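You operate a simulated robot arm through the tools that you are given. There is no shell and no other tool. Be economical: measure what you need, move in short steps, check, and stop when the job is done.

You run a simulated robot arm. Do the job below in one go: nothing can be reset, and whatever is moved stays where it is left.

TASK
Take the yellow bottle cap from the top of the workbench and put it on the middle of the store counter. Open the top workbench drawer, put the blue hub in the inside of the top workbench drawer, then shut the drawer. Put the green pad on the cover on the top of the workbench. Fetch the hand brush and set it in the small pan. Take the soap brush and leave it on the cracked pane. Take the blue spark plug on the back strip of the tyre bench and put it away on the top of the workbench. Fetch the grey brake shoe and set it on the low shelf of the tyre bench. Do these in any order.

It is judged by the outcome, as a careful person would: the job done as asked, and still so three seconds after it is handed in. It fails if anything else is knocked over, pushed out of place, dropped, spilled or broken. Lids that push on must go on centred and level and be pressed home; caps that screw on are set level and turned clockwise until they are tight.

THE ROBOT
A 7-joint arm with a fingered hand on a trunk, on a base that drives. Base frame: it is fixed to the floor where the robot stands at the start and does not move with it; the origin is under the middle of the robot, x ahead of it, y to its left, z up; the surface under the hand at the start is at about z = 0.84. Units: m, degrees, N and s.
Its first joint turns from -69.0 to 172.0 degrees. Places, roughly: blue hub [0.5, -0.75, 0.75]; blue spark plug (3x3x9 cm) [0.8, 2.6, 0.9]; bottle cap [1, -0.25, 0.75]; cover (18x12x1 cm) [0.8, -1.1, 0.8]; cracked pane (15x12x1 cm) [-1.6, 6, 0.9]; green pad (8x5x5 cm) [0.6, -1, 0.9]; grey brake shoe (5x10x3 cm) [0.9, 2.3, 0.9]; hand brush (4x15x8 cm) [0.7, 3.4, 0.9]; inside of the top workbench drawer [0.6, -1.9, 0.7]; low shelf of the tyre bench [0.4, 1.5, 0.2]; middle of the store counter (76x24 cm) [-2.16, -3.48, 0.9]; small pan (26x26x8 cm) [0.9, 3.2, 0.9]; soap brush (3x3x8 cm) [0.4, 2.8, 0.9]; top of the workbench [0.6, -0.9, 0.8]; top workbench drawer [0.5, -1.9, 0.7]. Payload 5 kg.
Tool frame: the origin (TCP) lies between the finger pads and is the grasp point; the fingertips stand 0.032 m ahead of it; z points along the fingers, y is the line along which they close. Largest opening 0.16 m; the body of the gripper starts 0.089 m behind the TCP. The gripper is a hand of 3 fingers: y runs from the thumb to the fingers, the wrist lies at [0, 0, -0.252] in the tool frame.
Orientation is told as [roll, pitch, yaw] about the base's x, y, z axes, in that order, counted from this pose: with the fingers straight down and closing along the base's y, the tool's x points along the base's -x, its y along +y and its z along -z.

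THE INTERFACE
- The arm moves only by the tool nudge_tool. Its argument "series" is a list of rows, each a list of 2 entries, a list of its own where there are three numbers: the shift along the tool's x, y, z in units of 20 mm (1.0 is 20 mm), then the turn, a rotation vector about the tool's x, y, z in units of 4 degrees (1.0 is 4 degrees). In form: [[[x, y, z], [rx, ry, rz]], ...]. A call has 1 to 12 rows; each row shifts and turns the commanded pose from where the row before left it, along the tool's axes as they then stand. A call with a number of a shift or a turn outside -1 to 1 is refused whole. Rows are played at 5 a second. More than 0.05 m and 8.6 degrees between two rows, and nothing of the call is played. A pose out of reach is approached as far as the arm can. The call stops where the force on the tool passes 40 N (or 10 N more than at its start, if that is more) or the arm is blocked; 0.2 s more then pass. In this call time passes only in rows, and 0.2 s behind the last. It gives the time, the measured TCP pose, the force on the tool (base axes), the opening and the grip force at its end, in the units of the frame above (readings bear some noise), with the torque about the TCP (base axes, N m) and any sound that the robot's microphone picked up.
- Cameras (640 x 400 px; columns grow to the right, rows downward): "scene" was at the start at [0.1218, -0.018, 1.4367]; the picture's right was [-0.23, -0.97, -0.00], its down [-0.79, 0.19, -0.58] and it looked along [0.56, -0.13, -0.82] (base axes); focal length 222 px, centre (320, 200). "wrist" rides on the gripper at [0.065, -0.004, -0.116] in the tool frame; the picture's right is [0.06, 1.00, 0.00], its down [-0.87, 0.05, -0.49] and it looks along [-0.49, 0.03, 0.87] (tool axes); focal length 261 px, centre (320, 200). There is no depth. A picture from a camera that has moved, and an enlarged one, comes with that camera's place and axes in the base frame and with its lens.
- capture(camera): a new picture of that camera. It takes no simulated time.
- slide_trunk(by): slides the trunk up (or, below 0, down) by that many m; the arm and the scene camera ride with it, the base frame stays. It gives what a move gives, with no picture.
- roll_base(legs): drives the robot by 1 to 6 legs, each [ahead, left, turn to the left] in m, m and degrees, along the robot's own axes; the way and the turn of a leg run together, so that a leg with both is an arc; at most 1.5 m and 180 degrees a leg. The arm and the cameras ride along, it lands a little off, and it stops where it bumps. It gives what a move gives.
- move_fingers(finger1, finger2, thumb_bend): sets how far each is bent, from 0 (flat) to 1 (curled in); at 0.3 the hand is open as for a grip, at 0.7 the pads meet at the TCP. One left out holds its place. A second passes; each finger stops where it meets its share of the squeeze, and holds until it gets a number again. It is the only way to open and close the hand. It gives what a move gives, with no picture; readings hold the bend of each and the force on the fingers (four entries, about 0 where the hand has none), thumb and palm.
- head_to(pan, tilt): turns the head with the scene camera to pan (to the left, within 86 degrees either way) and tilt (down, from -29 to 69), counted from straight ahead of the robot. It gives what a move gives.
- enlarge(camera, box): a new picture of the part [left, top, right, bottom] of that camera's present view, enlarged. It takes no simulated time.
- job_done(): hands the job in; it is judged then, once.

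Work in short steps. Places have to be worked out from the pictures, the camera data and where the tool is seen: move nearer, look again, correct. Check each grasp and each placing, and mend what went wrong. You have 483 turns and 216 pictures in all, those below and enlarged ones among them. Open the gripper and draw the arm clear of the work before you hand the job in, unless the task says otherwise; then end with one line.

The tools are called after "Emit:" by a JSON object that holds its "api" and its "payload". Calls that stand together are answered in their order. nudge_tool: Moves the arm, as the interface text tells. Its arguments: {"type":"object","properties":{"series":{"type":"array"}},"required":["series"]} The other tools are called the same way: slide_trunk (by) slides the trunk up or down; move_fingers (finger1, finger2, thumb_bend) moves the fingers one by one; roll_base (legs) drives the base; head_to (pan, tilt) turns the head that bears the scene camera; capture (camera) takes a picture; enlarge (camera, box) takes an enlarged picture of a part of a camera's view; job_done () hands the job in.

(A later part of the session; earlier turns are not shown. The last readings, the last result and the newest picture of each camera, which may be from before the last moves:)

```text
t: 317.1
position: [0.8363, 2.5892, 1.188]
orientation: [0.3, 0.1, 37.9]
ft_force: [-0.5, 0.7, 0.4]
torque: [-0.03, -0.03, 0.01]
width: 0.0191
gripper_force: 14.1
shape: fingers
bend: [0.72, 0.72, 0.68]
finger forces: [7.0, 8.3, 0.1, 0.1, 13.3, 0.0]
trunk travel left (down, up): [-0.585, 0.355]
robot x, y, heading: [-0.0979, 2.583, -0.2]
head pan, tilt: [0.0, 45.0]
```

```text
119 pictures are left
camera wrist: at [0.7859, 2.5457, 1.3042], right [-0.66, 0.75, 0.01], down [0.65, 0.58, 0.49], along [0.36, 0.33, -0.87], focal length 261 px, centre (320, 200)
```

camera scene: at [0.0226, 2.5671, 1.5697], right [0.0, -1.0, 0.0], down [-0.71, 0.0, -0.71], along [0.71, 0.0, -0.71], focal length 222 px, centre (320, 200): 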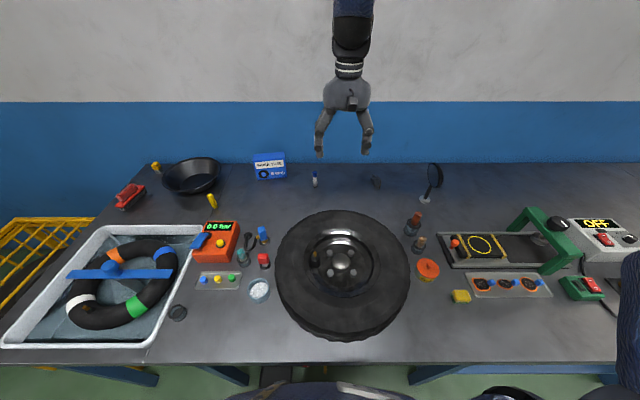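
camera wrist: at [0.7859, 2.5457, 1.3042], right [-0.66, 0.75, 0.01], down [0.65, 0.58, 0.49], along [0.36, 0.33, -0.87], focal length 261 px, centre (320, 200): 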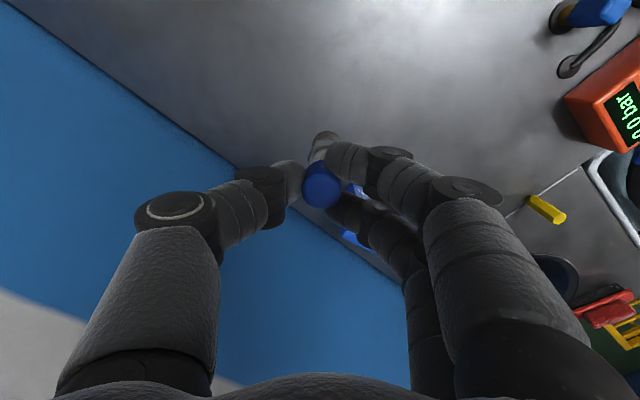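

The plug is lifted and upright. I retract the arm, back away, and drive to the left end of the workbench.

Emit:
{"api": "nudge_tool", "payload": {"series": [[[0.79, 0.61, 0], [0, 0, 0]], [[0.79, 0.61, 0], [0, 0, 0]], [[0.79, 0.61, 0], [0, 0, 0]], [[0.79, 0.61, 0], [0, 0, 0]], [[0.79, 0.61, 0], [0, 0, 0]], [[0.79, 0.61, 0], [0, 0, 0]], [[0.79, 0.61, 0], [0, 0, 0]], [[0.79, 0.61, 0], [0, 0, 0]], [[0.79, 0.61, 0], [0, 0, 0]], [[0.79, 0.61, 0], [0, 0, 0]]]}}

Emit:
{"api": "roll_base", "payload": {"legs": [[-0.6, 0, 0], [0, -1.4, 0], [0, -1.4, 0]]}}

Emit:
{"api": "capture", "payload": {"camera": "scene"}}

```text
t: 319.2
position: [0.6351, 2.5887, 1.1918]
orientation: [0.3, 0.1, 37.9]
ft_force: [0.0, 0.2, -0.1]
torque: [-0.01, 0.03, 0.01]
width: 0.0189
gripper_force: 14.6
shape: fingers
bend: [0.72, 0.72, 0.68]
finger forces: [7.3, 8.4, 0.1, 0.1, 13.4, 0.0]
trunk travel left (down, up): [-0.585, 0.355]
robot x, y, heading: [-0.0954, 2.5786, 0.1]
head pan, tilt: [0.0, 45.0]
```

```text
t: 335.8
position: [0.025, -0.2109, 1.1913]
orientation: [0.4, 0.1, 38.0]
ft_force: [-0.7, -0.2, -0.3]
torque: [-0.01, 0.0, 0.02]
width: 0.0189
gripper_force: 14.4
shape: fingers
bend: [0.72, 0.72, 0.68]
finger forces: [7.5, 8.6, 0.0, 0.0, 13.2, 0.1]
trunk travel left (down, up): [-0.585, 0.355]
robot x, y, heading: [-0.7069, -0.2173, -0.1]
head pan, tilt: [0.0, 45.0]
```

```text
118 pictures are left
camera scene: at [-0.5759, -0.2185, 1.4096], right [0.0, -1.0, 0.0], down [-0.71, 0.0, -0.71], along [0.71, 0.0, -0.71], focal length 222 px, centre (320, 200)
```

scene: 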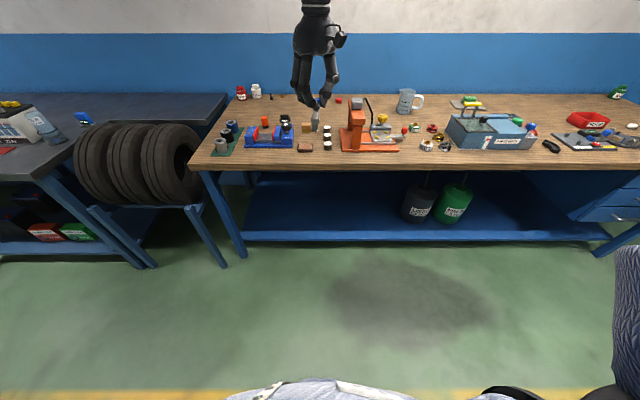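

The spot (0.72, -0.12) on the workbench is free. I drive ahead to put the plug above it.

Emit:
{"api": "roll_base", "payload": {"legs": [[0.69, 0.09, 0]]}}

Emit:
{"api": "capture", "payload": {"camera": "wrist"}}

Emit:
{"api": "capture", "payload": {"camera": "scene"}}

```text
t: 339.6
position: [0.7244, -0.1245, 1.1898]
orientation: [0.4, 0.2, 37.7]
ft_force: [0.6, -0.5, -0.6]
torque: [0.0, 0.02, 0.02]
width: 0.0191
gripper_force: 14.5
shape: fingers
bend: [0.72, 0.72, 0.68]
finger forces: [7.4, 8.5, 0.0, 0.0, 13.3, 0.1]
trunk travel left (down, up): [-0.585, 0.355]
robot x, y, heading: [-0.0104, -0.1273, -0.4]
head pan, tilt: [0.0, 45.0]
```

```text
117 pictures are left
camera wrist: at [0.675, -0.1679, 1.3057], right [-0.66, 0.75, 0.01], down [0.66, 0.57, 0.49], along [0.36, 0.33, -0.87], focal length 261 px, centre (320, 200)
```

wrist: 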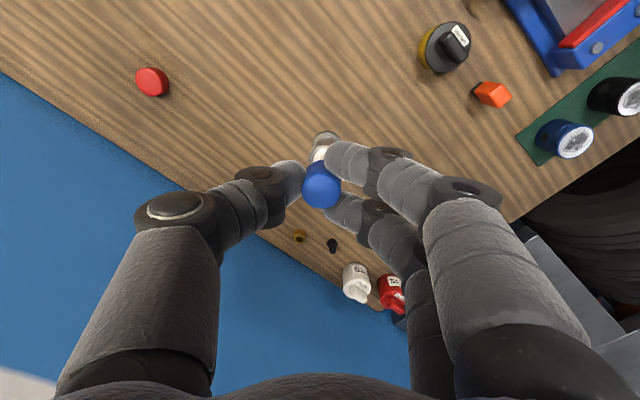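

```text
116 pictures are left
camera scene: at [0.1235, -0.1306, 1.4095], right [-0.01, -1.0, 0.0], down [-0.71, 0.0, -0.71], along [0.71, 0.0, -0.71], focal length 222 px, centre (320, 200)
```

scene: 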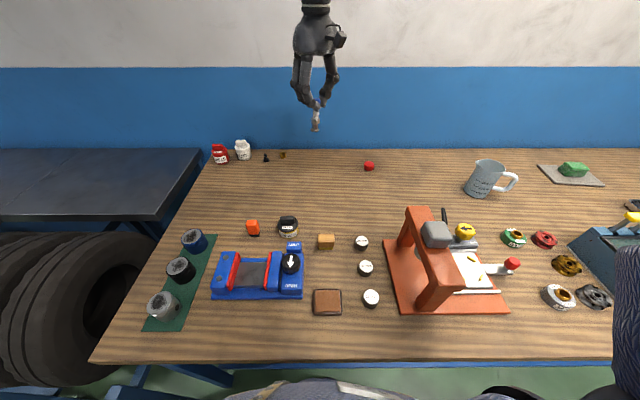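

The spot is clear. I lower the plug.

Emit:
{"api": "nudge_tool", "payload": {"series": [[[0, 0, 1], [0, 0, 0]], [[0, 0, 1], [0, 0, 0]], [[0, 0, 1], [0, 0, 0]], [[0, 0, 1], [0, 0, 0]], [[0, 0, 1], [0, 0, 0]], [[0, 0, 1], [0, 0, 0]], [[0, 0, 1], [0, 0, 0]], [[0, 0, 1], [0, 0, 0]], [[0, 0, 1], [0, 0, 0]], [[0, 0, 1], [0, 0, 0]], [[0, 0, 1], [0, 0, 0]], [[0, 0, 0], [0, 0, 0]]]}}

Emit:
{"api": "nudge_tool", "payload": {"series": [[[0, 0, 0.15], [0, 0, 0]], [[0, 0, 0.15], [0, 0, 0]], [[0, 0, 0.15], [0, 0, 0]], [[0, 0, 0.15], [0, 0, 0]], [[0, 0, 0.15], [0, 0, 0]], [[0, 0, 0], [0, 0, 0]]]}}

Emit:
{"api": "enlarge", "payload": {"camera": "scene", "box": [260, 100, 380, 220]}}

```text
t: 342.2
position: [0.7221, -0.1243, 0.9695]
orientation: [0.4, 0.1, 37.7]
ft_force: [-0.5, -0.2, -0.2]
torque: [-0.02, -0.01, 0.01]
width: 0.0186
gripper_force: 15.3
shape: fingers
bend: [0.72, 0.72, 0.68]
finger forces: [7.9, 9.0, 0.1, 0.0, 13.2, 0.0]
trunk travel left (down, up): [-0.585, 0.355]
robot x, y, heading: [-0.0083, -0.1322, -0.6]
head pan, tilt: [0.0, 45.0]
```

```text
t: 343.6
position: [0.7236, -0.1242, 0.9549]
orientation: [0.4, 0.1, 37.8]
ft_force: [-0.6, -0.2, 0.6]
torque: [0.01, 0.01, 0.01]
width: 0.0188
gripper_force: 15.0
shape: fingers
bend: [0.72, 0.72, 0.68]
finger forces: [7.8, 9.1, 0.0, 0.0, 13.2, 0.0]
trunk travel left (down, up): [-0.585, 0.355]
robot x, y, heading: [-0.0113, -0.1284, -0.7]
head pan, tilt: [0.0, 45.0]
```

```text
3.33 times, centred on (320, 160) of scene
camera zoom: at [0.1228, -0.1307, 1.4096], right [-0.01, -1.0, 0.0], down [-0.71, 0.0, -0.71], along [0.71, 0.0, -0.71], focal length 741 px, centre (320, 333)
```

zoom: 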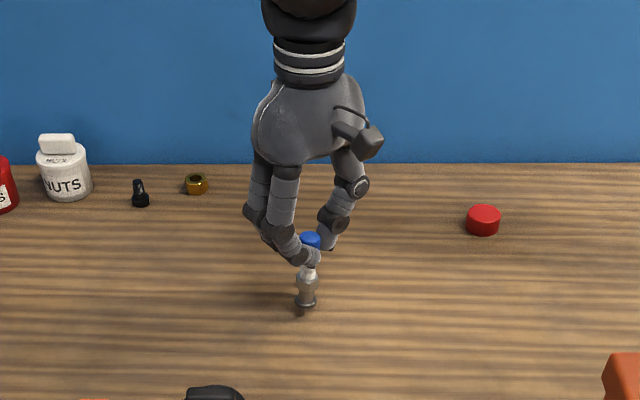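

Emit:
{"api": "nudge_tool", "payload": {"series": [[[0, 0, 0.1], [0, 0, 0]], [[0, 0, 0.1], [0, 0, 0]], [[0, 0, 0.1], [0, 0, 0]], [[0, 0, 0.1], [0, 0, 0]], [[0, 0, 0], [0, 0, 0]]]}}

```text
t: 344.8
position: [0.7222, -0.1246, 0.9471]
orientation: [0.4, 0.2, 37.9]
ft_force: [0.2, -0.6, -0.6]
torque: [0.02, -0.02, -0.03]
width: 0.0188
gripper_force: 15.5
shape: fingers
bend: [0.72, 0.72, 0.68]
finger forces: [8.0, 9.1, 0.1, 0.1, 13.2, 0.0]
trunk travel left (down, up): [-0.585, 0.355]
robot x, y, heading: [-0.0094, -0.1241, -0.6]
head pan, tilt: [0.0, 45.0]
```

Emit:
{"api": "nudge_tool", "payload": {"series": [[[0, 0, 0.08], [0, 0, 0]], [[0, 0, 0.08], [0, 0, 0]], [[0, 0, 0.08], [0, 0, 0]], [[0, 0, 0], [0, 0, 0]]]}}

```text
t: 345.8
position: [0.7235, -0.1236, 0.9429]
orientation: [0.5, 0.1, 37.9]
ft_force: [-0.2, -0.4, -0.3]
torque: [0.02, 0.01, -0.02]
width: 0.0188
gripper_force: 15.0
shape: fingers
bend: [0.72, 0.72, 0.68]
finger forces: [8.0, 9.1, 0.0, 0.0, 13.1, 0.0]
trunk travel left (down, up): [-0.585, 0.355]
robot x, y, heading: [-0.0123, -0.1297, -0.5]
head pan, tilt: [0.0, 45.0]
```

Emit:
{"api": "nudge_tool", "payload": {"series": [[[0, 0, 0.08], [0, 0, 0]], [[0, 0, 0.08], [0, 0, 0]], [[0, 0, 0.08], [0, 0, 0]], [[0, 0, 0], [0, 0, 0]]]}}

Emit:
{"api": "enlarge", "payload": {"camera": "scene", "box": [260, 120, 380, 220]}}

```text
t: 346.8
position: [0.7225, -0.1243, 0.9366]
orientation: [0.4, 0.1, 37.8]
ft_force: [1.1, -0.5, 0.9]
torque: [0.0, 0.01, 0.0]
width: 0.0188
gripper_force: 15.4
shape: fingers
bend: [0.72, 0.72, 0.68]
finger forces: [7.9, 9.2, 0.1, 0.1, 13.2, 0.1]
trunk travel left (down, up): [-0.585, 0.355]
robot x, y, heading: [-0.0121, -0.125, -0.3]
head pan, tilt: [0.0, 45.0]
```

```text
4.00 times, centred on (320, 170) of scene
camera zoom: at [0.1228, -0.1307, 1.4096], right [-0.01, -1.0, 0.0], down [-0.71, 0.0, -0.71], along [0.71, 0.0, -0.71], focal length 889 px, centre (320, 320)
```

zoom: 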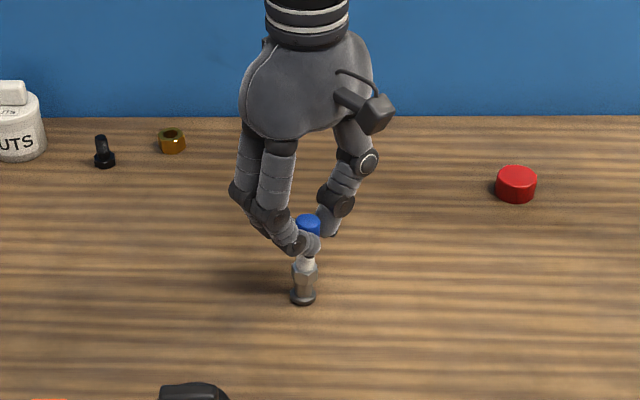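

Very near the surface now. I continue down in small steps until contact.

Emit:
{"api": "nudge_tool", "payload": {"series": [[[0, 0, 0.08], [0, 0, 0]], [[0, 0, 0.08], [0, 0, 0]], [[0, 0, 0.08], [0, 0, 0]], [[0, 0, 0], [0, 0, 0]]]}}

```text
t: 347.8
position: [0.7231, -0.1248, 0.9346]
orientation: [0.3, 0.1, 37.7]
ft_force: [-1.2, 0.7, 13.4]
torque: [-0.03, -0.03, 0.03]
width: 0.0186
gripper_force: 18.1
shape: fingers
bend: [0.72, 0.72, 0.69]
finger forces: [9.9, 11.2, 0.0, 0.1, 15.5, 0.0]
trunk travel left (down, up): [-0.585, 0.355]
robot x, y, heading: [-0.01, -0.129, -0.6]
head pan, tilt: [0.0, 45.0]
```

Contact. I ease off 1 mm, release gradually, then rise.

Emit:
{"api": "nudge_tool", "payload": {"series": [[[0, 0, -0.06], [0, 0, 0]], [[0, 0, 0], [0, 0, 0]]]}}

Emit:
{"api": "move_fingers", "payload": {"finger1": 0.67, "finger2": 0.67, "thumb_bend": 0.65}}

Emit:
{"api": "move_fingers", "payload": {"finger1": 0.55, "finger2": 0.55, "thumb_bend": 0.55}}

Emit:
{"api": "nudge_tool", "payload": {"series": [[[0, 0, -0.5], [0, 0, 0]], [[0, 0, -1], [0, 0, 0]], [[0, 0, -1], [0, 0, 0]], [[0, 0, -1], [0, 0, 0]], [[0, 0, -1], [0, 0, 0]], [[0, 0, -1], [0, 0, 0]], [[0, 0, -1], [0, 0, 0]], [[0, 0, -1], [0, 0, 0]], [[0, 0, -1], [0, 0, 0]], [[0, 0, -1], [0, 0, 0]], [[0, 0, -1], [0, 0, 0]], [[0, 0, -1], [0, 0, 0]]]}}

Emit:
{"api": "enlarge", "payload": {"camera": "scene", "box": [260, 120, 380, 220]}}

```text
t: 348.4
position: [0.7221, -0.1236, 0.936]
orientation: [0.4, 0.2, 37.8]
ft_force: [-0.6, 1.8, 10.7]
torque: [-0.03, 0.0, 0.0]
width: 0.0184
gripper_force: 17.6
shape: fingers
bend: [0.72, 0.72, 0.69]
finger forces: [9.5, 10.7, 0.0, 0.1, 15.2, 0.1]
trunk travel left (down, up): [-0.585, 0.355]
robot x, y, heading: [-0.0098, -0.134, -0.5]
head pan, tilt: [0.0, 45.0]
```

```text
t: 349.4
position: [0.7229, -0.1234, 0.9333]
orientation: [0.4, 0.1, 37.8]
ft_force: [-0.4, -1.1, -0.6]
torque: [-0.02, -0.02, 0.0]
width: 0.0254
gripper_force: 0.4
shape: fingers
bend: [0.67, 0.67, 0.65]
finger forces: [0.0, 0.1, 0.0, 0.0, 0.1, 0.0]
trunk travel left (down, up): [-0.585, 0.355]
robot x, y, heading: [-0.0078, -0.1272, -0.3]
head pan, tilt: [0.0, 45.0]
```

```text
t: 350.4
position: [0.7228, -0.1239, 0.934]
orientation: [0.3, 0.2, 37.8]
ft_force: [-0.3, 1.0, 0.5]
torque: [-0.02, 0.04, 0.05]
width: 0.0662
gripper_force: 0.0
shape: fingers
bend: [0.55, 0.55, 0.55]
finger forces: [0.1, 0.0, 0.1, 0.0, 0.0, 0.0]
trunk travel left (down, up): [-0.585, 0.355]
robot x, y, heading: [-0.0121, -0.1265, -0.4]
head pan, tilt: [0.0, 45.0]
```

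```text
t: 353.0
position: [0.7236, -0.1255, 1.1647]
orientation: [0.3, 0.1, 37.8]
ft_force: [0.8, 0.1, 0.2]
torque: [-0.04, 0.0, 0.02]
width: 0.0664
gripper_force: 0.0
shape: fingers
bend: [0.55, 0.55, 0.55]
finger forces: [0.0, 0.0, 0.1, 0.0, 0.0, 0.0]
trunk travel left (down, up): [-0.585, 0.355]
robot x, y, heading: [-0.0107, -0.1275, -0.5]
head pan, tilt: [0.0, 45.0]
```

```text
4.00 times, centred on (320, 170) of scene
camera zoom: at [0.1221, -0.1304, 1.4097], right [-0.01, -1.0, 0.0], down [-0.71, 0.0, -0.71], along [0.71, 0.0, -0.71], focal length 889 px, centre (320, 320)
```

zoom: 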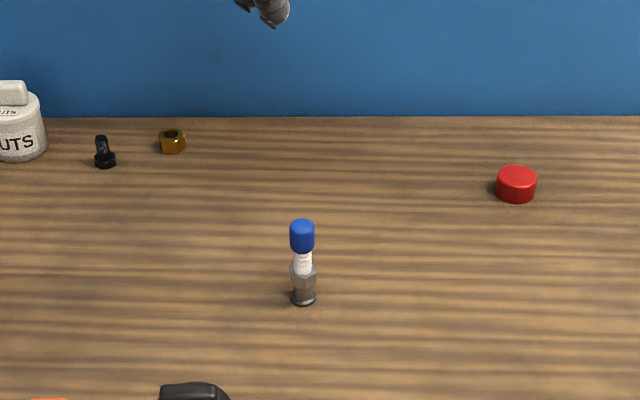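

The plug stands on the workbench. Next is the brake shoe: I drive back to the tyre bench near y 2.3.

Emit:
{"api": "nudge_tool", "payload": {"series": [[[0, 0, 0], [0, 0, 1]], [[0, 0, 0], [0, 0, 1]], [[0, 0, 0], [0, 0, 1]], [[0, 0, 0], [0, 0, 1]], [[0, 0, 0], [0, 0, 1]], [[0, 0, 0], [0, 0, 1]], [[0, 0, 0], [0, 0, 1]], [[0, 0, 0], [0, 0, 1]], [[0, 0, 0], [0, 0, 1]], [[0, 0, 0], [0, 0, 0.5]]]}}

Emit:
{"api": "roll_base", "payload": {"legs": [[-0.7, 0, 0.4], [0, 1.2, 0], [0, 1.2, 0], [0.5, 0, 0]]}}

Emit:
{"api": "slide_trunk", "payload": {"by": 0.1}}

Emit:
{"api": "capture", "payload": {"camera": "scene"}}

```text
t: 355.2
position: [0.7237, -0.1242, 1.1644]
orientation: [0.2, 0.3, -0.3]
ft_force: [-0.1, -0.8, -0.5]
torque: [0.01, -0.02, -0.03]
width: 0.0664
gripper_force: 0.1
shape: fingers
bend: [0.55, 0.55, 0.55]
finger forces: [0.0, 0.1, 0.1, 0.1, 0.1, 0.0]
trunk travel left (down, up): [-0.585, 0.355]
robot x, y, heading: [-0.0107, -0.1274, -0.4]
head pan, tilt: [0.0, 45.0]
```

```text
t: 372.9
position: [0.5393, 2.2564, 1.1637]
orientation: [0.3, 0.5, -0.6]
ft_force: [0.1, -0.5, -0.5]
torque: [0.0, 0.03, 0.0]
width: 0.0664
gripper_force: 0.1
shape: fingers
bend: [0.55, 0.55, 0.55]
finger forces: [0.1, 0.0, 0.0, 0.1, 0.1, 0.0]
trunk travel left (down, up): [-0.585, 0.355]
robot x, y, heading: [-0.194, 2.2553, -0.7]
head pan, tilt: [0.0, 45.0]
```

```text
t: 374.3
position: [0.5378, 2.2553, 1.2642]
orientation: [0.2, 0.4, -0.6]
ft_force: [-0.1, 0.4, 1.3]
torque: [-0.05, -0.01, 0.0]
width: 0.0662
gripper_force: 0.0
shape: fingers
bend: [0.55, 0.55, 0.55]
finger forces: [0.0, 0.1, 0.1, 0.1, 0.1, 0.0]
trunk travel left (down, up): [-0.685, 0.255]
robot x, y, heading: [-0.1954, 2.2579, -0.7]
head pan, tilt: [0.0, 45.0]
```

```text
112 pictures are left
camera scene: at [-0.0628, 2.254, 1.5095], right [-0.01, -1.0, 0.0], down [-0.71, 0.01, -0.71], along [0.71, -0.01, -0.71], focal length 222 px, centre (320, 200)
```

scene: 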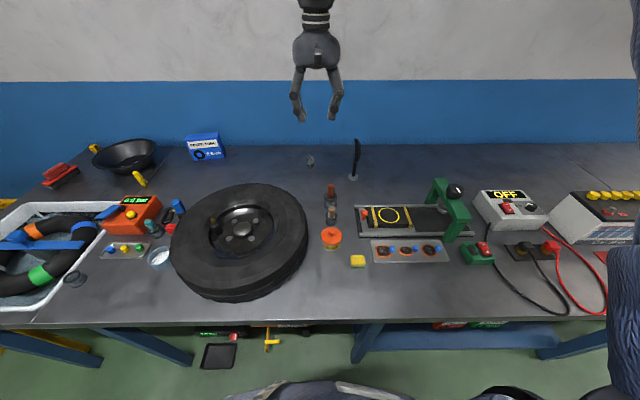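

The shoe is at about (0.842, 2.286). I move ahead 7 cm and bring the hand over it.

Emit:
{"api": "roll_base", "payload": {"legs": [[0.08, 0, 0.7]]}}

Emit:
{"api": "nudge_tool", "payload": {"series": [[[-1, 0.15, 0], [0, 0, 0]], [[-1, 0.15, 0], [0, 0, 0]], [[-1, 0.15, 0], [0, 0, 0]], [[-1, 0.15, 0], [0, 0, 0]], [[-1, 0.15, 0], [0, 0, 0]], [[-1, 0.15, 0], [0, 0, 0]], [[-1, 0.15, 0], [0, 0, 0]]]}}

Emit:
{"api": "capture", "payload": {"camera": "wrist"}}

```text
t: 375.3
position: [0.6205, 2.2644, 1.2629]
orientation: [0.3, 0.5, 0.2]
ft_force: [1.0, -0.8, -0.8]
torque: [0.0, 0.08, 0.01]
width: 0.0663
gripper_force: 0.1
shape: fingers
bend: [0.55, 0.55, 0.55]
finger forces: [0.0, 0.1, 0.1, 0.1, 0.0, 0.0]
trunk travel left (down, up): [-0.685, 0.255]
robot x, y, heading: [-0.1136, 2.2561, -0.3]
head pan, tilt: [0.0, 45.0]
```

```text
t: 376.9
position: [0.7588, 2.2872, 1.2615]
orientation: [0.1, 0.4, 0.1]
ft_force: [0.2, -0.5, -0.6]
torque: [0.02, -0.02, 0.01]
width: 0.0664
gripper_force: 0.1
shape: fingers
bend: [0.55, 0.55, 0.55]
finger forces: [0.1, 0.1, 0.0, 0.1, 0.0, 0.1]
trunk travel left (down, up): [-0.685, 0.255]
robot x, y, heading: [-0.1136, 2.2576, -0.3]
head pan, tilt: [0.0, 45.0]
```

```text
111 pictures are left
camera wrist: at [0.6929, 2.2825, 1.3784], right [-0.06, 1.0, 0.0], down [0.87, 0.05, 0.49], along [0.48, 0.03, -0.87], focal length 261 px, centre (320, 200)
```

wrist: 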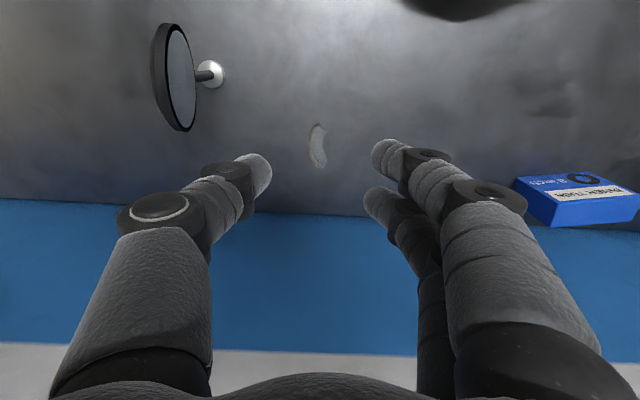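

The shoe lies lengthwise along x at (0.852, 2.287), so yaw 0 suits. I move over it and lower.

Emit:
{"api": "nudge_tool", "payload": {"series": [[[-1, 0, 0.5], [0, 0, 0]], [[-1, 0, 0.5], [0, 0, 0]], [[-1, 0, 0.5], [0, 0, 0]], [[-1, 0, 0.5], [0, 0, 0]], [[-0.6, 0, 0.5], [0, 0, 0]], [[0, 0, 0], [0, 0, 0]]]}}

Emit:
{"api": "slide_trunk", "payload": {"by": -0.2}}

Emit:
{"api": "capture", "payload": {"camera": "wrist"}}

```text
t: 378.3
position: [0.8485, 2.287, 1.2131]
orientation: [0.1, 0.3, 0.1]
ft_force: [0.0, 0.3, 1.3]
torque: [0.02, -0.01, -0.02]
width: 0.0663
gripper_force: 0.2
shape: fingers
bend: [0.55, 0.55, 0.55]
finger forces: [0.0, 0.0, 0.1, 0.0, 0.1, 0.1]
trunk travel left (down, up): [-0.685, 0.255]
robot x, y, heading: [-0.1164, 2.2564, 0.0]
head pan, tilt: [0.0, 45.0]
```

```text
t: 380.5
position: [0.8496, 2.2869, 1.0139]
orientation: [0.2, 0.3, 0.0]
ft_force: [-1.5, 0.1, 0.3]
torque: [0.0, -0.02, 0.0]
width: 0.0664
gripper_force: 0.0
shape: fingers
bend: [0.55, 0.55, 0.55]
finger forces: [0.0, 0.0, 0.0, 0.1, 0.0, 0.0]
trunk travel left (down, up): [-0.485, 0.455]
robot x, y, heading: [-0.1145, 2.2557, -0.0]
head pan, tilt: [0.0, 45.0]
```

```text
110 pictures are left
camera wrist: at [0.7838, 2.282, 1.1293], right [-0.06, 1.0, 0.0], down [0.87, 0.05, 0.49], along [0.49, 0.03, -0.87], focal length 261 px, centre (320, 200)
```

wrist: 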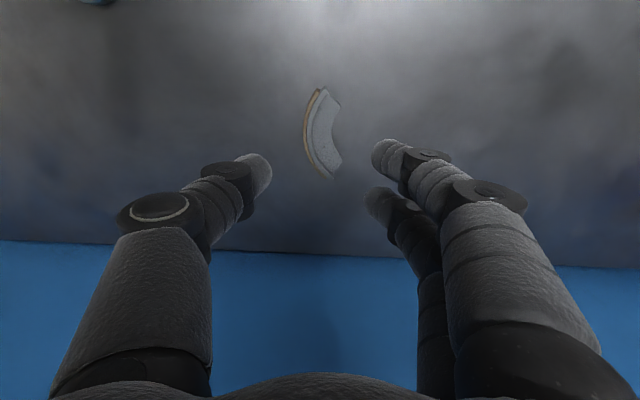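

The shoe's web centre is at about (0.854, 2.279). I align and descend.

Emit:
{"api": "nudge_tool", "payload": {"series": [[[-0.2, -0.4, 1], [0, 0, 0]], [[0, 0, 1], [0, 0, 0]], [[0, 0, 1], [0, 0, 0]], [[0, 0, 1], [0, 0, 0]], [[0, 0, 1], [0, 0, 0]], [[0, 0, 0.85], [0, 0, 0]], [[0, 0, 0], [0, 0, 0]]]}}

Emit:
{"api": "capture", "payload": {"camera": "wrist"}}

```text
t: 382.1
position: [0.8529, 2.2784, 0.8971]
orientation: [0.1, 0.3, 0.1]
ft_force: [0.0, -0.7, 0.5]
torque: [-0.03, 0.0, -0.01]
width: 0.0667
gripper_force: 0.1
shape: fingers
bend: [0.55, 0.55, 0.55]
finger forces: [0.0, 0.0, 0.1, 0.1, 0.0, 0.0]
trunk travel left (down, up): [-0.485, 0.455]
robot x, y, heading: [-0.1139, 2.2592, 0.0]
head pan, tilt: [0.0, 45.0]
```

```text
109 pictures are left
camera wrist: at [0.7871, 2.2743, 1.0123], right [-0.06, 1.0, 0.0], down [0.87, 0.05, 0.49], along [0.49, 0.03, -0.87], focal length 261 px, centre (320, 200)
```

wrist: 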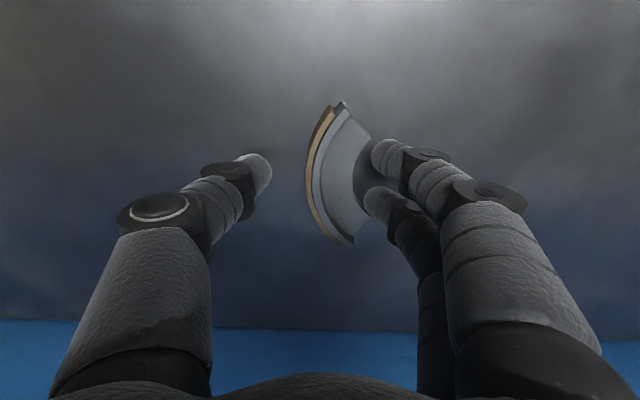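

Emit:
{"api": "nudge_tool", "payload": {"series": [[[0, 0.2, 0.2], [0, 0, 0]], [[0, 0, 0], [0, 0, 0]]]}}

Emit:
{"api": "move_fingers", "payload": {"finger1": 0.7, "finger2": 0.7, "thumb_bend": 0.7}}

Emit:
{"api": "capture", "payload": {"camera": "wrist"}}

```text
t: 382.7
position: [0.8533, 2.2829, 0.8925]
orientation: [0.2, 0.3, 0.1]
ft_force: [0.3, -0.2, 0.0]
torque: [0.01, -0.04, 0.0]
width: 0.0666
gripper_force: 0.0
shape: fingers
bend: [0.55, 0.55, 0.55]
finger forces: [0.0, 0.0, 0.1, 0.1, 0.0, 0.0]
trunk travel left (down, up): [-0.485, 0.455]
robot x, y, heading: [-0.1164, 2.2556, -0.1]
head pan, tilt: [0.0, 45.0]
```

```text
t: 383.7
position: [0.8529, 2.2821, 0.8922]
orientation: [0.2, 0.4, 0.2]
ft_force: [-0.5, -0.5, 0.4]
torque: [0.04, 0.04, 0.01]
width: 0.0385
gripper_force: 14.2
shape: fingers
bend: [0.63, 0.63, 0.65]
finger forces: [7.5, 6.6, 0.0, 0.1, 14.4, 0.1]
trunk travel left (down, up): [-0.485, 0.455]
robot x, y, heading: [-0.1144, 2.2557, -0.2]
head pan, tilt: [0.0, 45.0]
```

```text
108 pictures are left
camera wrist: at [0.7873, 2.2783, 1.008], right [-0.06, 1.0, 0.0], down [0.87, 0.05, 0.49], along [0.48, 0.03, -0.87], focal length 261 px, centre (320, 200)
```

wrist: 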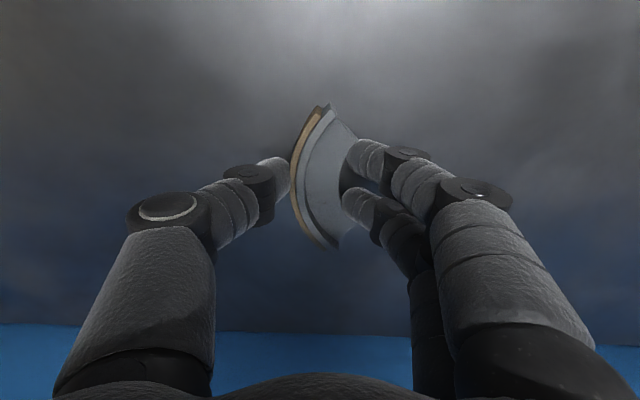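

A solid grip. I lift, retract, and drive back and right toward the low shelf.

Emit:
{"api": "nudge_tool", "payload": {"series": [[[0, 0, -1], [0, 0, 0]], [[0, 0, -1], [0, 0, 0]], [[0, 0, -1], [0, 0, 0]], [[0, 0, -1], [0, 0, 0]], [[0, 0, -1], [0, 0, 0]], [[0, 0, -1], [0, 0, 0]], [[0, 0, -1], [0, 0, 0]], [[0, 0, -1], [0, 0, 0]], [[0, 0, -1], [0, 0, 0]], [[0, 0, -1], [0, 0, 0]], [[0, 0, -1], [0, 0, 0]], [[1, 0, -1], [0, 0, 0]]]}}

Emit:
{"api": "nudge_tool", "payload": {"series": [[[1, 0, -1], [0, 0, 0]], [[1, 0, 0], [0, 0, 0]], [[1, 0, 0], [0, 0, 0]], [[1, 0, 0], [0, 0, 0]], [[1, 0, 0], [0, 0, 0]], [[1, 0, 0], [0, 0, 0]], [[1, 0, 0], [0, 0, 0]], [[1, 0, 0], [0, 0, 0]], [[1, 0, 0], [0, 0, 0]], [[1, 0, 0], [0, 0, 0]], [[1, 0, 0], [0, 0, 0]], [[1, 0, 0], [0, 0, 0]]]}}

Emit:
{"api": "roll_base", "payload": {"legs": [[-0.85, 0, 0], [0, -0.55, 0]]}}

Emit:
{"api": "slide_trunk", "payload": {"by": -0.4}}

Emit:
{"api": "head_to", "payload": {"pan": 0, "tilt": 35}}

Emit:
{"api": "capture", "payload": {"camera": "scene"}}

```text
t: 386.3
position: [0.8331, 2.2822, 1.1238]
orientation: [0.2, 0.3, 0.0]
ft_force: [-1.2, 0.4, -1.7]
torque: [0.01, -0.03, 0.03]
width: 0.0386
gripper_force: 14.5
shape: fingers
bend: [0.63, 0.63, 0.65]
finger forces: [7.4, 6.5, 0.1, 0.0, 14.3, 0.0]
out of reach, approached as far as the arm can: row 11
trunk travel left (down, up): [-0.485, 0.455]
robot x, y, heading: [-0.1158, 2.2532, -0.2]
head pan, tilt: [0.0, 45.0]
```

```text
t: 388.9
position: [0.5937, 2.2809, 1.145]
orientation: [0.1, 0.2, 0.2]
ft_force: [-0.4, -0.6, -2.0]
torque: [-0.01, 0.02, 0.0]
width: 0.0382
gripper_force: 14.8
shape: fingers
bend: [0.63, 0.64, 0.65]
finger forces: [7.6, 6.9, 0.1, 0.0, 14.2, 0.1]
trunk travel left (down, up): [-0.485, 0.455]
robot x, y, heading: [-0.1147, 2.2572, -0.3]
head pan, tilt: [0.0, 45.0]
```

```text
t: 396.2
position: [-0.2523, 1.7345, 1.1439]
orientation: [0.2, 0.3, 0.4]
ft_force: [0.7, 0.5, -2.1]
torque: [0.02, 0.01, -0.01]
width: 0.0382
gripper_force: 13.9
shape: fingers
bend: [0.63, 0.64, 0.65]
finger forces: [7.6, 6.7, 0.0, 0.0, 14.3, 0.0]
trunk travel left (down, up): [-0.485, 0.455]
robot x, y, heading: [-0.9617, 1.7052, 0.0]
head pan, tilt: [0.0, 45.0]
```

```text
t: 400.0
position: [-0.2529, 1.7347, 0.7445]
orientation: [0.2, 0.5, 0.4]
ft_force: [-0.2, 0.0, -1.3]
torque: [0.0, 0.0, -0.04]
width: 0.0384
gripper_force: 14.8
shape: fingers
bend: [0.63, 0.64, 0.65]
finger forces: [7.7, 6.8, 0.0, 0.0, 14.2, 0.1]
trunk travel left (down, up): [-0.085, 0.855]
robot x, y, heading: [-0.9623, 1.7046, 0.4]
head pan, tilt: [0.0, 45.0]
```

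```text
t: 400.7
position: [-0.2518, 1.7336, 0.7435]
orientation: [0.2, 0.4, 0.4]
ft_force: [0.8, 0.4, -2.1]
torque: [-0.03, 0.0, 0.02]
width: 0.0385
gripper_force: 14.5
shape: fingers
bend: [0.63, 0.64, 0.65]
finger forces: [7.7, 6.8, 0.1, 0.1, 14.2, 0.0]
trunk travel left (down, up): [-0.085, 0.855]
robot x, y, heading: [-0.9642, 1.7053, 0.1]
head pan, tilt: [0.0, 35.0]
```

```text
107 pictures are left
camera scene: at [-0.8227, 1.705, 0.9244], right [0.01, -1.0, 0.0], down [-0.57, 0.0, -0.82], along [0.82, 0.0, -0.57], focal length 222 px, centre (320, 200)
```

scene: 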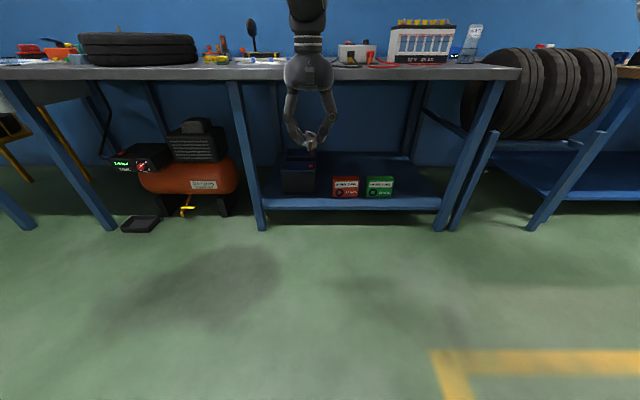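

I zoom in on the low shelf.

Emit:
{"api": "enlarge", "payload": {"camera": "scene", "box": [230, 70, 530, 240]}}

```text
2.13 times, centred on (380, 155) of scene
camera zoom: at [-0.8227, 1.705, 0.9244], right [0.01, -1.0, 0.0], down [-0.57, 0.0, -0.82], along [0.82, 0.0, -0.57], focal length 474 px, centre (192, 296)
```

zoom: 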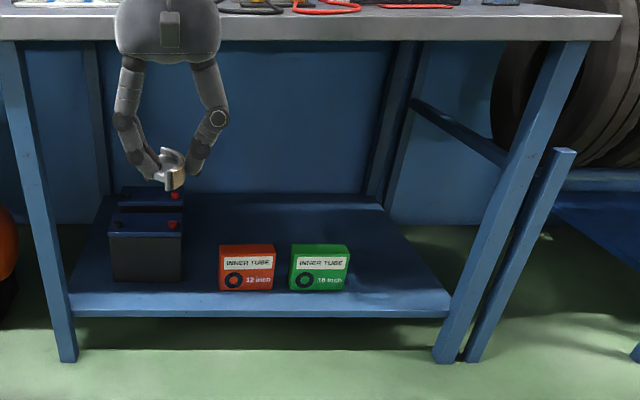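

The free area on the shelf is to the right of the green box, around (0.29, 1.16), with the shelf top at about z 0.215. I lower the arm first in the open. Later I'll approach turned about -47° so the elbow stays in front of the bench.

Emit:
{"api": "slide_trunk", "payload": {"by": -0.08}}

Emit:
{"api": "nudge_tool", "payload": {"series": [[[0, 0, 1], [0, 0, 0]], [[0, 0, 1], [0, 0, 0]], [[0, 0, 1], [0, 0, 0]], [[0, 0, 1], [0, 0, 0]], [[0, 0, 1], [0, 0, 0]], [[0, 0, 1], [0, 0, 0]], [[0, 0, 1], [0, 0, 0]], [[0, 0, 1], [0, 0, 0]], [[0, 0, 1], [0, 0, 0]], [[0, 0, 1], [0, 0, 0]], [[0, 0, 1], [0, 0, 0]], [[0, 0, 1], [0, 0, 0]]]}}

Emit:
{"api": "nudge_tool", "payload": {"series": [[[0, 0, 1], [0, 0, 0]], [[0, 0, 1], [0, 0, 0]], [[0, 0, 1], [0, 0, 0]], [[0, 0, 1], [0, 0, 0]]]}}

Emit:
{"api": "head_to", "payload": {"pan": -20, "tilt": 20}}

Emit:
{"api": "capture", "payload": {"camera": "scene"}}

```text
t: 401.9
position: [-0.2534, 1.7341, 0.6635]
orientation: [0.2, 0.3, 0.4]
ft_force: [1.7, -0.5, -2.0]
torque: [-0.03, 0.0, -0.01]
width: 0.0384
gripper_force: 14.0
shape: fingers
bend: [0.63, 0.64, 0.65]
finger forces: [7.7, 6.8, 0.1, 0.0, 14.1, 0.0]
trunk travel left (down, up): [-0.005, 0.935]
robot x, y, heading: [-0.9627, 1.7047, 0.5]
head pan, tilt: [0.0, 35.0]
```

```text
t: 404.5
position: [-0.2534, 1.735, 0.4229]
orientation: [0.2, 0.4, 0.3]
ft_force: [-0.4, -0.7, -1.3]
torque: [0.01, -0.02, 0.03]
width: 0.0383
gripper_force: 14.5
shape: fingers
bend: [0.63, 0.64, 0.65]
finger forces: [7.8, 7.0, 0.0, 0.0, 14.3, 0.0]
trunk travel left (down, up): [-0.005, 0.935]
robot x, y, heading: [-0.9621, 1.7066, 0.3]
head pan, tilt: [0.0, 35.0]
```

```text
t: 405.5
position: [-0.2554, 1.7345, 0.3442]
orientation: [0.2, 0.3, 0.4]
ft_force: [0.0, -0.1, -1.5]
torque: [-0.04, 0.01, 0.0]
width: 0.0384
gripper_force: 14.5
shape: fingers
bend: [0.63, 0.64, 0.65]
finger forces: [7.9, 7.1, 0.0, 0.0, 14.4, 0.1]
trunk travel left (down, up): [-0.005, 0.935]
robot x, y, heading: [-0.963, 1.7036, 0.3]
head pan, tilt: [0.0, 35.0]
```

```text
t: 406.3
position: [-0.2553, 1.7353, 0.3441]
orientation: [0.2, 0.5, 0.4]
ft_force: [-0.5, 0.8, -2.8]
torque: [-0.02, 0.02, 0.0]
width: 0.0385
gripper_force: 14.4
shape: fingers
bend: [0.63, 0.64, 0.65]
finger forces: [7.8, 6.9, 0.0, 0.1, 14.3, 0.0]
trunk travel left (down, up): [-0.005, 0.935]
robot x, y, heading: [-0.9577, 1.7059, 0.7]
head pan, tilt: [-20.0, 20.0]
```

```text
105 pictures are left
camera scene: at [-0.823, 1.6732, 0.8682], right [-0.34, -0.94, 0.0], down [-0.32, 0.12, -0.94], along [0.88, -0.32, -0.34], focal length 222 px, centre (320, 200)
```

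scene: 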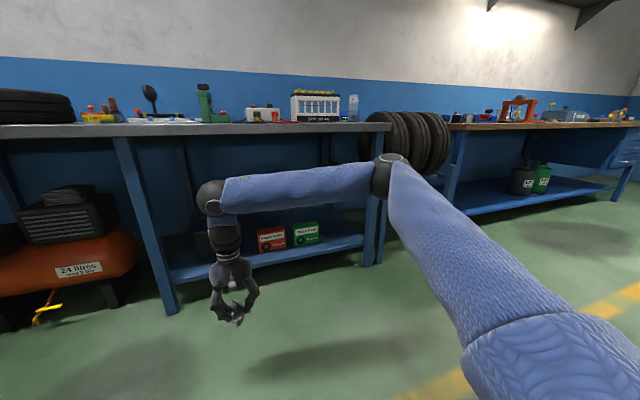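

The forearm is about level, so the low approach fits under the bench. I extend a bit, lower to 0.295, turn -65°, and line up in y.

Emit:
{"api": "nudge_tool", "payload": {"series": [[[-0.93, 0, 0.35], [0, 0, 0]], [[-0.93, 0, 0.35], [0, 0, 0]], [[-0.93, 0, 0.35], [0, 0, 0]], [[-0.93, 0, 0.35], [0, 0, 0]], [[-0.93, 0, 0.35], [0, 0, 0]], [[-0.93, 0, 0.35], [0, 0, 0]], [[-0.93, 0, 0.35], [0, 0, 0]]]}}

Emit:
{"api": "roll_base", "payload": {"legs": [[0, 0, -65], [-0.204, 0.095, 0]]}}

Emit:
{"api": "head_to", "payload": {"pan": 20, "tilt": 25}}

Emit:
{"api": "capture", "payload": {"camera": "scene"}}

```text
t: 407.9
position: [-0.1255, 1.7369, 0.2943]
orientation: [0.3, 0.2, 0.4]
ft_force: [0.4, 0.1, -1.7]
torque: [-0.01, 0.03, -0.02]
width: 0.0386
gripper_force: 14.7
shape: fingers
bend: [0.63, 0.64, 0.65]
finger forces: [8.0, 7.0, 0.1, 0.0, 14.2, 0.1]
trunk travel left (down, up): [-0.005, 0.935]
robot x, y, heading: [-0.9613, 1.7081, 0.2]
head pan, tilt: [-20.0, 20.0]
```

```text
t: 412.5
position: [-0.5779, 1.1914, 0.293]
orientation: [0.1, 0.4, -63.9]
ft_force: [-0.4, -0.3, -2.6]
torque: [0.03, 0.02, 0.01]
width: 0.0384
gripper_force: 14.4
shape: fingers
bend: [0.63, 0.64, 0.66]
finger forces: [7.8, 6.9, 0.0, 0.0, 14.1, 0.1]
trunk travel left (down, up): [-0.005, 0.935]
robot x, y, heading: [-0.9692, 1.9297, -64.1]
head pan, tilt: [-20.0, 20.0]
```

```text
t: 413.5
position: [-0.5779, 1.1902, 0.2933]
orientation: [0.1, 0.4, -64.1]
ft_force: [-1.0, 0.6, -1.7]
torque: [0.0, -0.02, -0.02]
width: 0.0384
gripper_force: 14.6
shape: fingers
bend: [0.63, 0.64, 0.66]
finger forces: [7.7, 6.9, 0.0, 0.1, 14.1, 0.0]
trunk travel left (down, up): [-0.005, 0.935]
robot x, y, heading: [-0.9679, 1.9369, -64.0]
head pan, tilt: [20.0, 25.0]
```

```text
104 pictures are left
camera scene: at [-0.8785, 1.8216, 0.8602], right [-0.7, -0.72, 0.0], down [-0.3, 0.29, -0.91], along [0.65, -0.63, -0.42], focal length 222 px, centre (320, 200)
```

scene: 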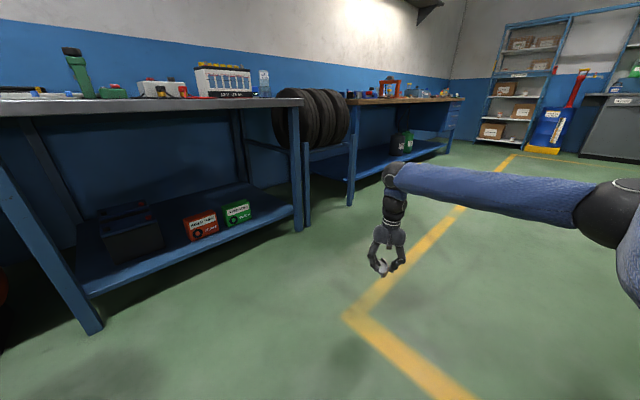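

The path is clear of the leg at (0.17, 1.0). I move along +x by 0.6 m.

Emit:
{"api": "roll_base", "payload": {"legs": [[0.263, 0.539, 0]]}}

Emit:
{"api": "head_to", "payload": {"pan": 10, "tilt": 35}}

Emit:
{"api": "capture", "payload": {"camera": "scene"}}

Emit:
{"api": "capture", "payload": {"camera": "wrist"}}

```text
t: 416.9
position: [0.025, 1.1894, 0.2918]
orientation: [0.1, 0.5, -64.2]
ft_force: [0.4, -0.3, -0.6]
torque: [0.02, 0.07, 0.01]
width: 0.0385
gripper_force: 14.0
shape: fingers
bend: [0.63, 0.64, 0.66]
finger forces: [7.7, 7.0, 0.0, 0.0, 14.1, 0.1]
trunk travel left (down, up): [-0.005, 0.935]
robot x, y, heading: [-0.363, 1.9311, -64.3]
head pan, tilt: [20.0, 25.0]
```

```text
t: 417.7
position: [0.0263, 1.1897, 0.2946]
orientation: [0.2, 0.3, -64.2]
ft_force: [-0.1, -0.1, -2.4]
torque: [0.01, 0.01, 0.02]
width: 0.0383
gripper_force: 14.9
shape: fingers
bend: [0.63, 0.64, 0.66]
finger forces: [7.6, 7.1, 0.0, 0.1, 14.1, 0.0]
trunk travel left (down, up): [-0.005, 0.935]
robot x, y, heading: [-0.3628, 1.9339, -64.2]
head pan, tilt: [10.0, 35.0]
```

```text
103 pictures are left
camera scene: at [-0.2876, 1.8146, 0.8445], right [-0.81, -0.58, 0.0], down [-0.33, 0.47, -0.82], along [0.48, -0.66, -0.57], focal length 222 px, centre (320, 200)
```

scene: 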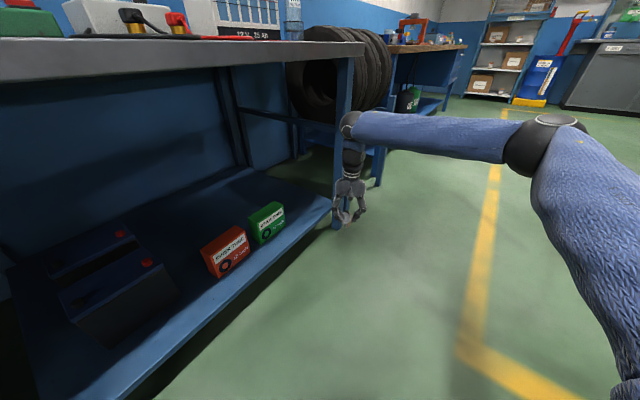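

```text
102 pictures are left
camera wrist: at [-0.0078, 1.2464, 0.4093], right [0.87, 0.49, 0.0], down [0.43, -0.76, 0.49], along [0.24, -0.42, -0.87], focal length 261 px, centre (320, 200)
```

wrist: 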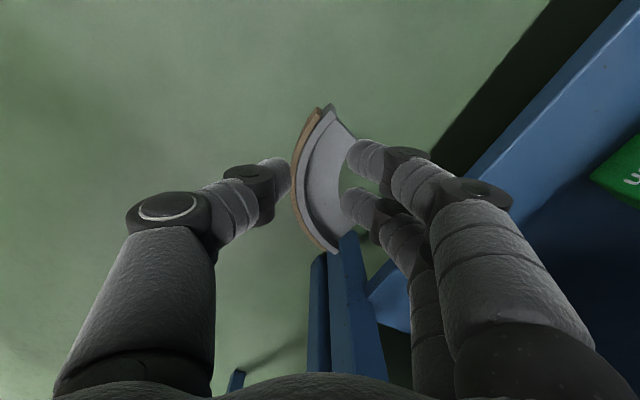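

I aim for TCP (0.29, 1.215), midway between the leg and the green box. I move in two steps.

Emit:
{"api": "roll_base", "payload": {"legs": [[0.045, 0.13, 0]]}}

Emit:
{"api": "capture", "payload": {"camera": "scene"}}

Emit:
{"api": "capture", "payload": {"camera": "wrist"}}

```text
t: 419.0
position: [0.1647, 1.2059, 0.2934]
orientation: [0.1, 0.4, -64.0]
ft_force: [0.6, 0.4, -1.4]
torque: [0.02, 0.02, 0.01]
width: 0.0384
gripper_force: 14.3
shape: fingers
bend: [0.63, 0.64, 0.66]
finger forces: [7.9, 7.0, 0.1, 0.1, 14.2, 0.0]
trunk travel left (down, up): [-0.005, 0.935]
robot x, y, heading: [-0.226, 1.9464, -64.1]
head pan, tilt: [10.0, 35.0]
```

```text
101 pictures are left
camera scene: at [-0.1503, 1.8306, 0.8444], right [-0.81, -0.59, 0.0], down [-0.34, 0.47, -0.82], along [0.48, -0.66, -0.57], focal length 222 px, centre (320, 200)
```

scene: 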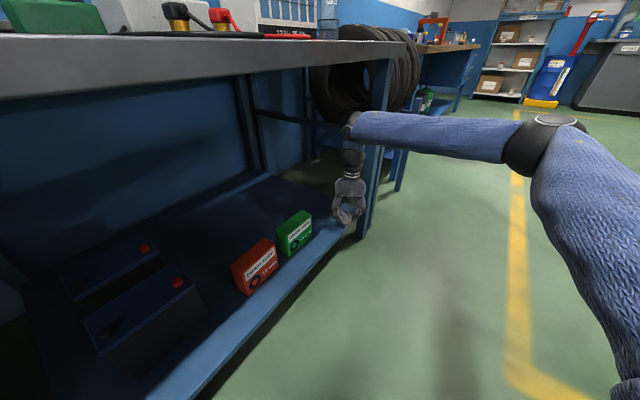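

```text
100 pictures are left
camera wrist: at [0.1307, 1.2631, 0.4093], right [0.87, 0.49, 0.0], down [0.43, -0.76, 0.49], along [0.24, -0.42, -0.87], focal length 261 px, centre (320, 200)
```

wrist: 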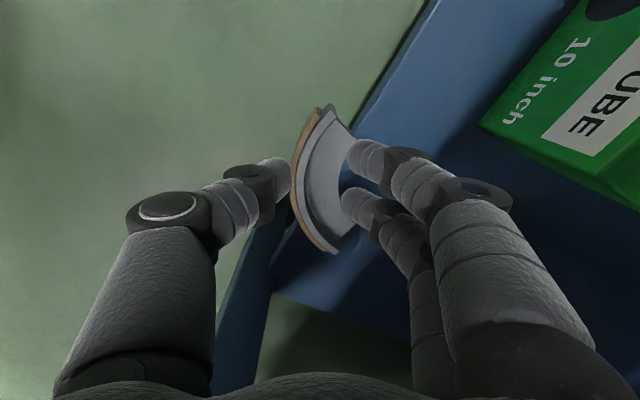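

The free zone spans y 1.05 to 1.28. I make the final move to about (0.29, 1.18).

Emit:
{"api": "roll_base", "payload": {"legs": [[0.08, 0.1, 0]]}}

Emit:
{"api": "capture", "payload": {"camera": "scene"}}

Emit:
{"api": "capture", "payload": {"camera": "wrist"}}

```text
t: 420.3
position: [0.2912, 1.1789, 0.2934]
orientation: [0.1, 0.4, -64.0]
ft_force: [0.5, -0.1, -1.3]
torque: [0.05, 0.02, 0.01]
width: 0.0382
gripper_force: 14.2
shape: fingers
bend: [0.63, 0.64, 0.66]
finger forces: [7.8, 7.1, 0.0, 0.0, 14.1, 0.0]
trunk travel left (down, up): [-0.005, 0.935]
robot x, y, heading: [-0.1002, 1.9208, -63.9]
head pan, tilt: [10.0, 35.0]
```

```text
99 pictures are left
camera scene: at [-0.0239, 1.8028, 0.8444], right [-0.81, -0.59, 0.0], down [-0.34, 0.47, -0.82], along [0.48, -0.66, -0.57], focal length 222 px, centre (320, 200)
```

scene: 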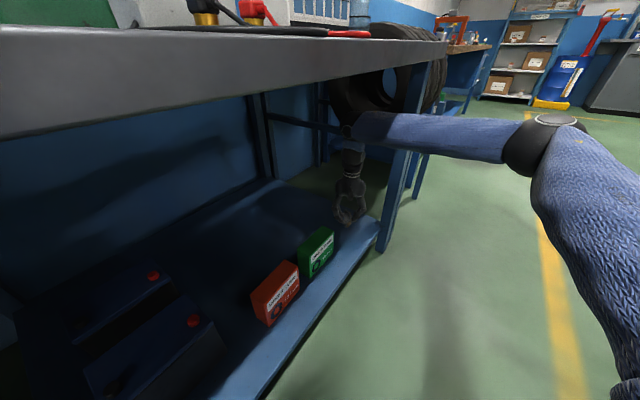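

```text
98 pictures are left
camera wrist: at [0.2578, 1.2356, 0.4093], right [0.87, 0.49, 0.0], down [0.43, -0.76, 0.49], along [0.24, -0.42, -0.87], focal length 261 px, centre (320, 200)
```

wrist: 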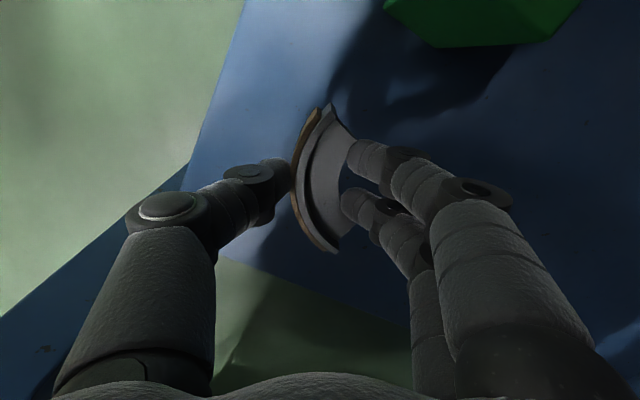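

The shoe is over the shelf. I lower in fine steps.

Emit:
{"api": "nudge_tool", "payload": {"series": [[[0, 0, 0.5], [0, 0, 0]], [[0, 0, 0.25], [0, 0, 0]], [[0, 0, 0.15], [0, 0, 0]], [[0, 0, 0.15], [0, 0, 0]], [[0, 0, 0.15], [0, 0, 0]], [[0, 0, 0], [0, 0, 0]]]}}

Emit:
{"api": "nudge_tool", "payload": {"series": [[[0, 0, 0.15], [0, 0, 0]], [[0, 0, 0.15], [0, 0, 0]], [[0, 0, 0.15], [0, 0, 0]], [[0, 0, 0], [0, 0, 0]]]}}

```text
t: 421.7
position: [0.2917, 1.1801, 0.2684]
orientation: [0.2, 0.4, -64.1]
ft_force: [0.2, 0.2, -1.3]
torque: [0.0, 0.02, -0.03]
width: 0.0385
gripper_force: 14.3
shape: fingers
bend: [0.63, 0.64, 0.66]
finger forces: [7.9, 7.2, 0.0, 0.1, 14.1, 0.0]
trunk travel left (down, up): [-0.005, 0.935]
robot x, y, heading: [-0.0982, 1.9185, -64.3]
head pan, tilt: [10.0, 35.0]
```

```text
t: 422.7
position: [0.2906, 1.179, 0.2597]
orientation: [0.3, 0.3, -64.0]
ft_force: [0.0, -0.7, -2.0]
torque: [0.02, 0.01, 0.01]
width: 0.0384
gripper_force: 14.2
shape: fingers
bend: [0.63, 0.64, 0.66]
finger forces: [7.7, 7.1, 0.1, 0.0, 14.1, 0.1]
trunk travel left (down, up): [-0.005, 0.935]
robot x, y, heading: [-0.098, 1.919, -64.2]
head pan, tilt: [10.0, 35.0]
```

Emit:
{"api": "nudge_tool", "payload": {"series": [[[0, 0, 0.15], [0, 0, 0]], [[0, 0, 0.15], [0, 0, 0]], [[0, 0, 0.15], [0, 0, 0]], [[0, 0, 0.15], [0, 0, 0]], [[0, 0, 0], [0, 0, 0]]]}}

Emit:
{"api": "capture", "payload": {"camera": "wrist"}}

```text
t: 423.9
position: [0.2905, 1.1796, 0.2487]
orientation: [0.3, 0.4, -64.1]
ft_force: [0.8, 0.5, -1.9]
torque: [0.02, 0.0, -0.02]
width: 0.0382
gripper_force: 14.8
shape: fingers
bend: [0.63, 0.64, 0.66]
finger forces: [7.8, 7.1, 0.1, 0.0, 14.1, 0.0]
trunk travel left (down, up): [-0.005, 0.935]
robot x, y, heading: [-0.0975, 1.9157, -64.3]
head pan, tilt: [10.0, 35.0]
```

```text
97 pictures are left
camera wrist: at [0.2577, 1.2359, 0.3642], right [0.87, 0.49, 0.0], down [0.43, -0.76, 0.49], along [0.24, -0.42, -0.87], focal length 261 px, centre (320, 200)
```

wrist: 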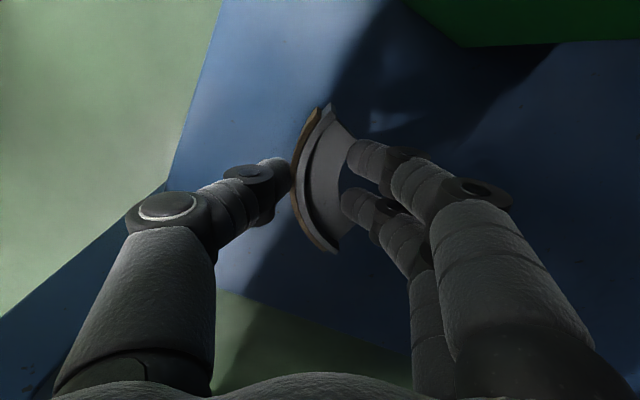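

Emit:
{"api": "nudge_tool", "payload": {"series": [[[0, 0, 0.15], [0, 0, 0]], [[0, 0, 0.15], [0, 0, 0]], [[0, 0, 0.15], [0, 0, 0]], [[0, 0, 0.15], [0, 0, 0]], [[0, 0, 0], [0, 0, 0]]]}}

Emit:
{"api": "nudge_tool", "payload": {"series": [[[0, 0, 0.12], [0, 0, 0]], [[0, 0, 0.12], [0, 0, 0]], [[0, 0, 0.12], [0, 0, 0]], [[0, 0, 0], [0, 0, 0]]]}}

```text
t: 425.1
position: [0.2922, 1.181, 0.236]
orientation: [0.2, 0.4, -64.0]
ft_force: [0.2, 0.8, -0.7]
torque: [0.01, 0.01, -0.01]
width: 0.0381
gripper_force: 14.9
shape: fingers
bend: [0.63, 0.64, 0.66]
finger forces: [7.8, 7.1, 0.0, 0.1, 14.1, 0.0]
trunk travel left (down, up): [-0.005, 0.935]
robot x, y, heading: [-0.0966, 1.9213, -64.2]
head pan, tilt: [10.0, 35.0]
```

```text
t: 426.1
position: [0.2925, 1.18, 0.2292]
orientation: [0.3, 0.4, -64.1]
ft_force: [-0.2, 0.6, -1.2]
torque: [0.02, 0.04, 0.01]
width: 0.0383
gripper_force: 15.1
shape: fingers
bend: [0.63, 0.64, 0.66]
finger forces: [7.8, 7.1, 0.0, 0.0, 14.0, 0.1]
trunk travel left (down, up): [-0.005, 0.935]
robot x, y, heading: [-0.0964, 1.9195, -64.2]
head pan, tilt: [10.0, 35.0]
```

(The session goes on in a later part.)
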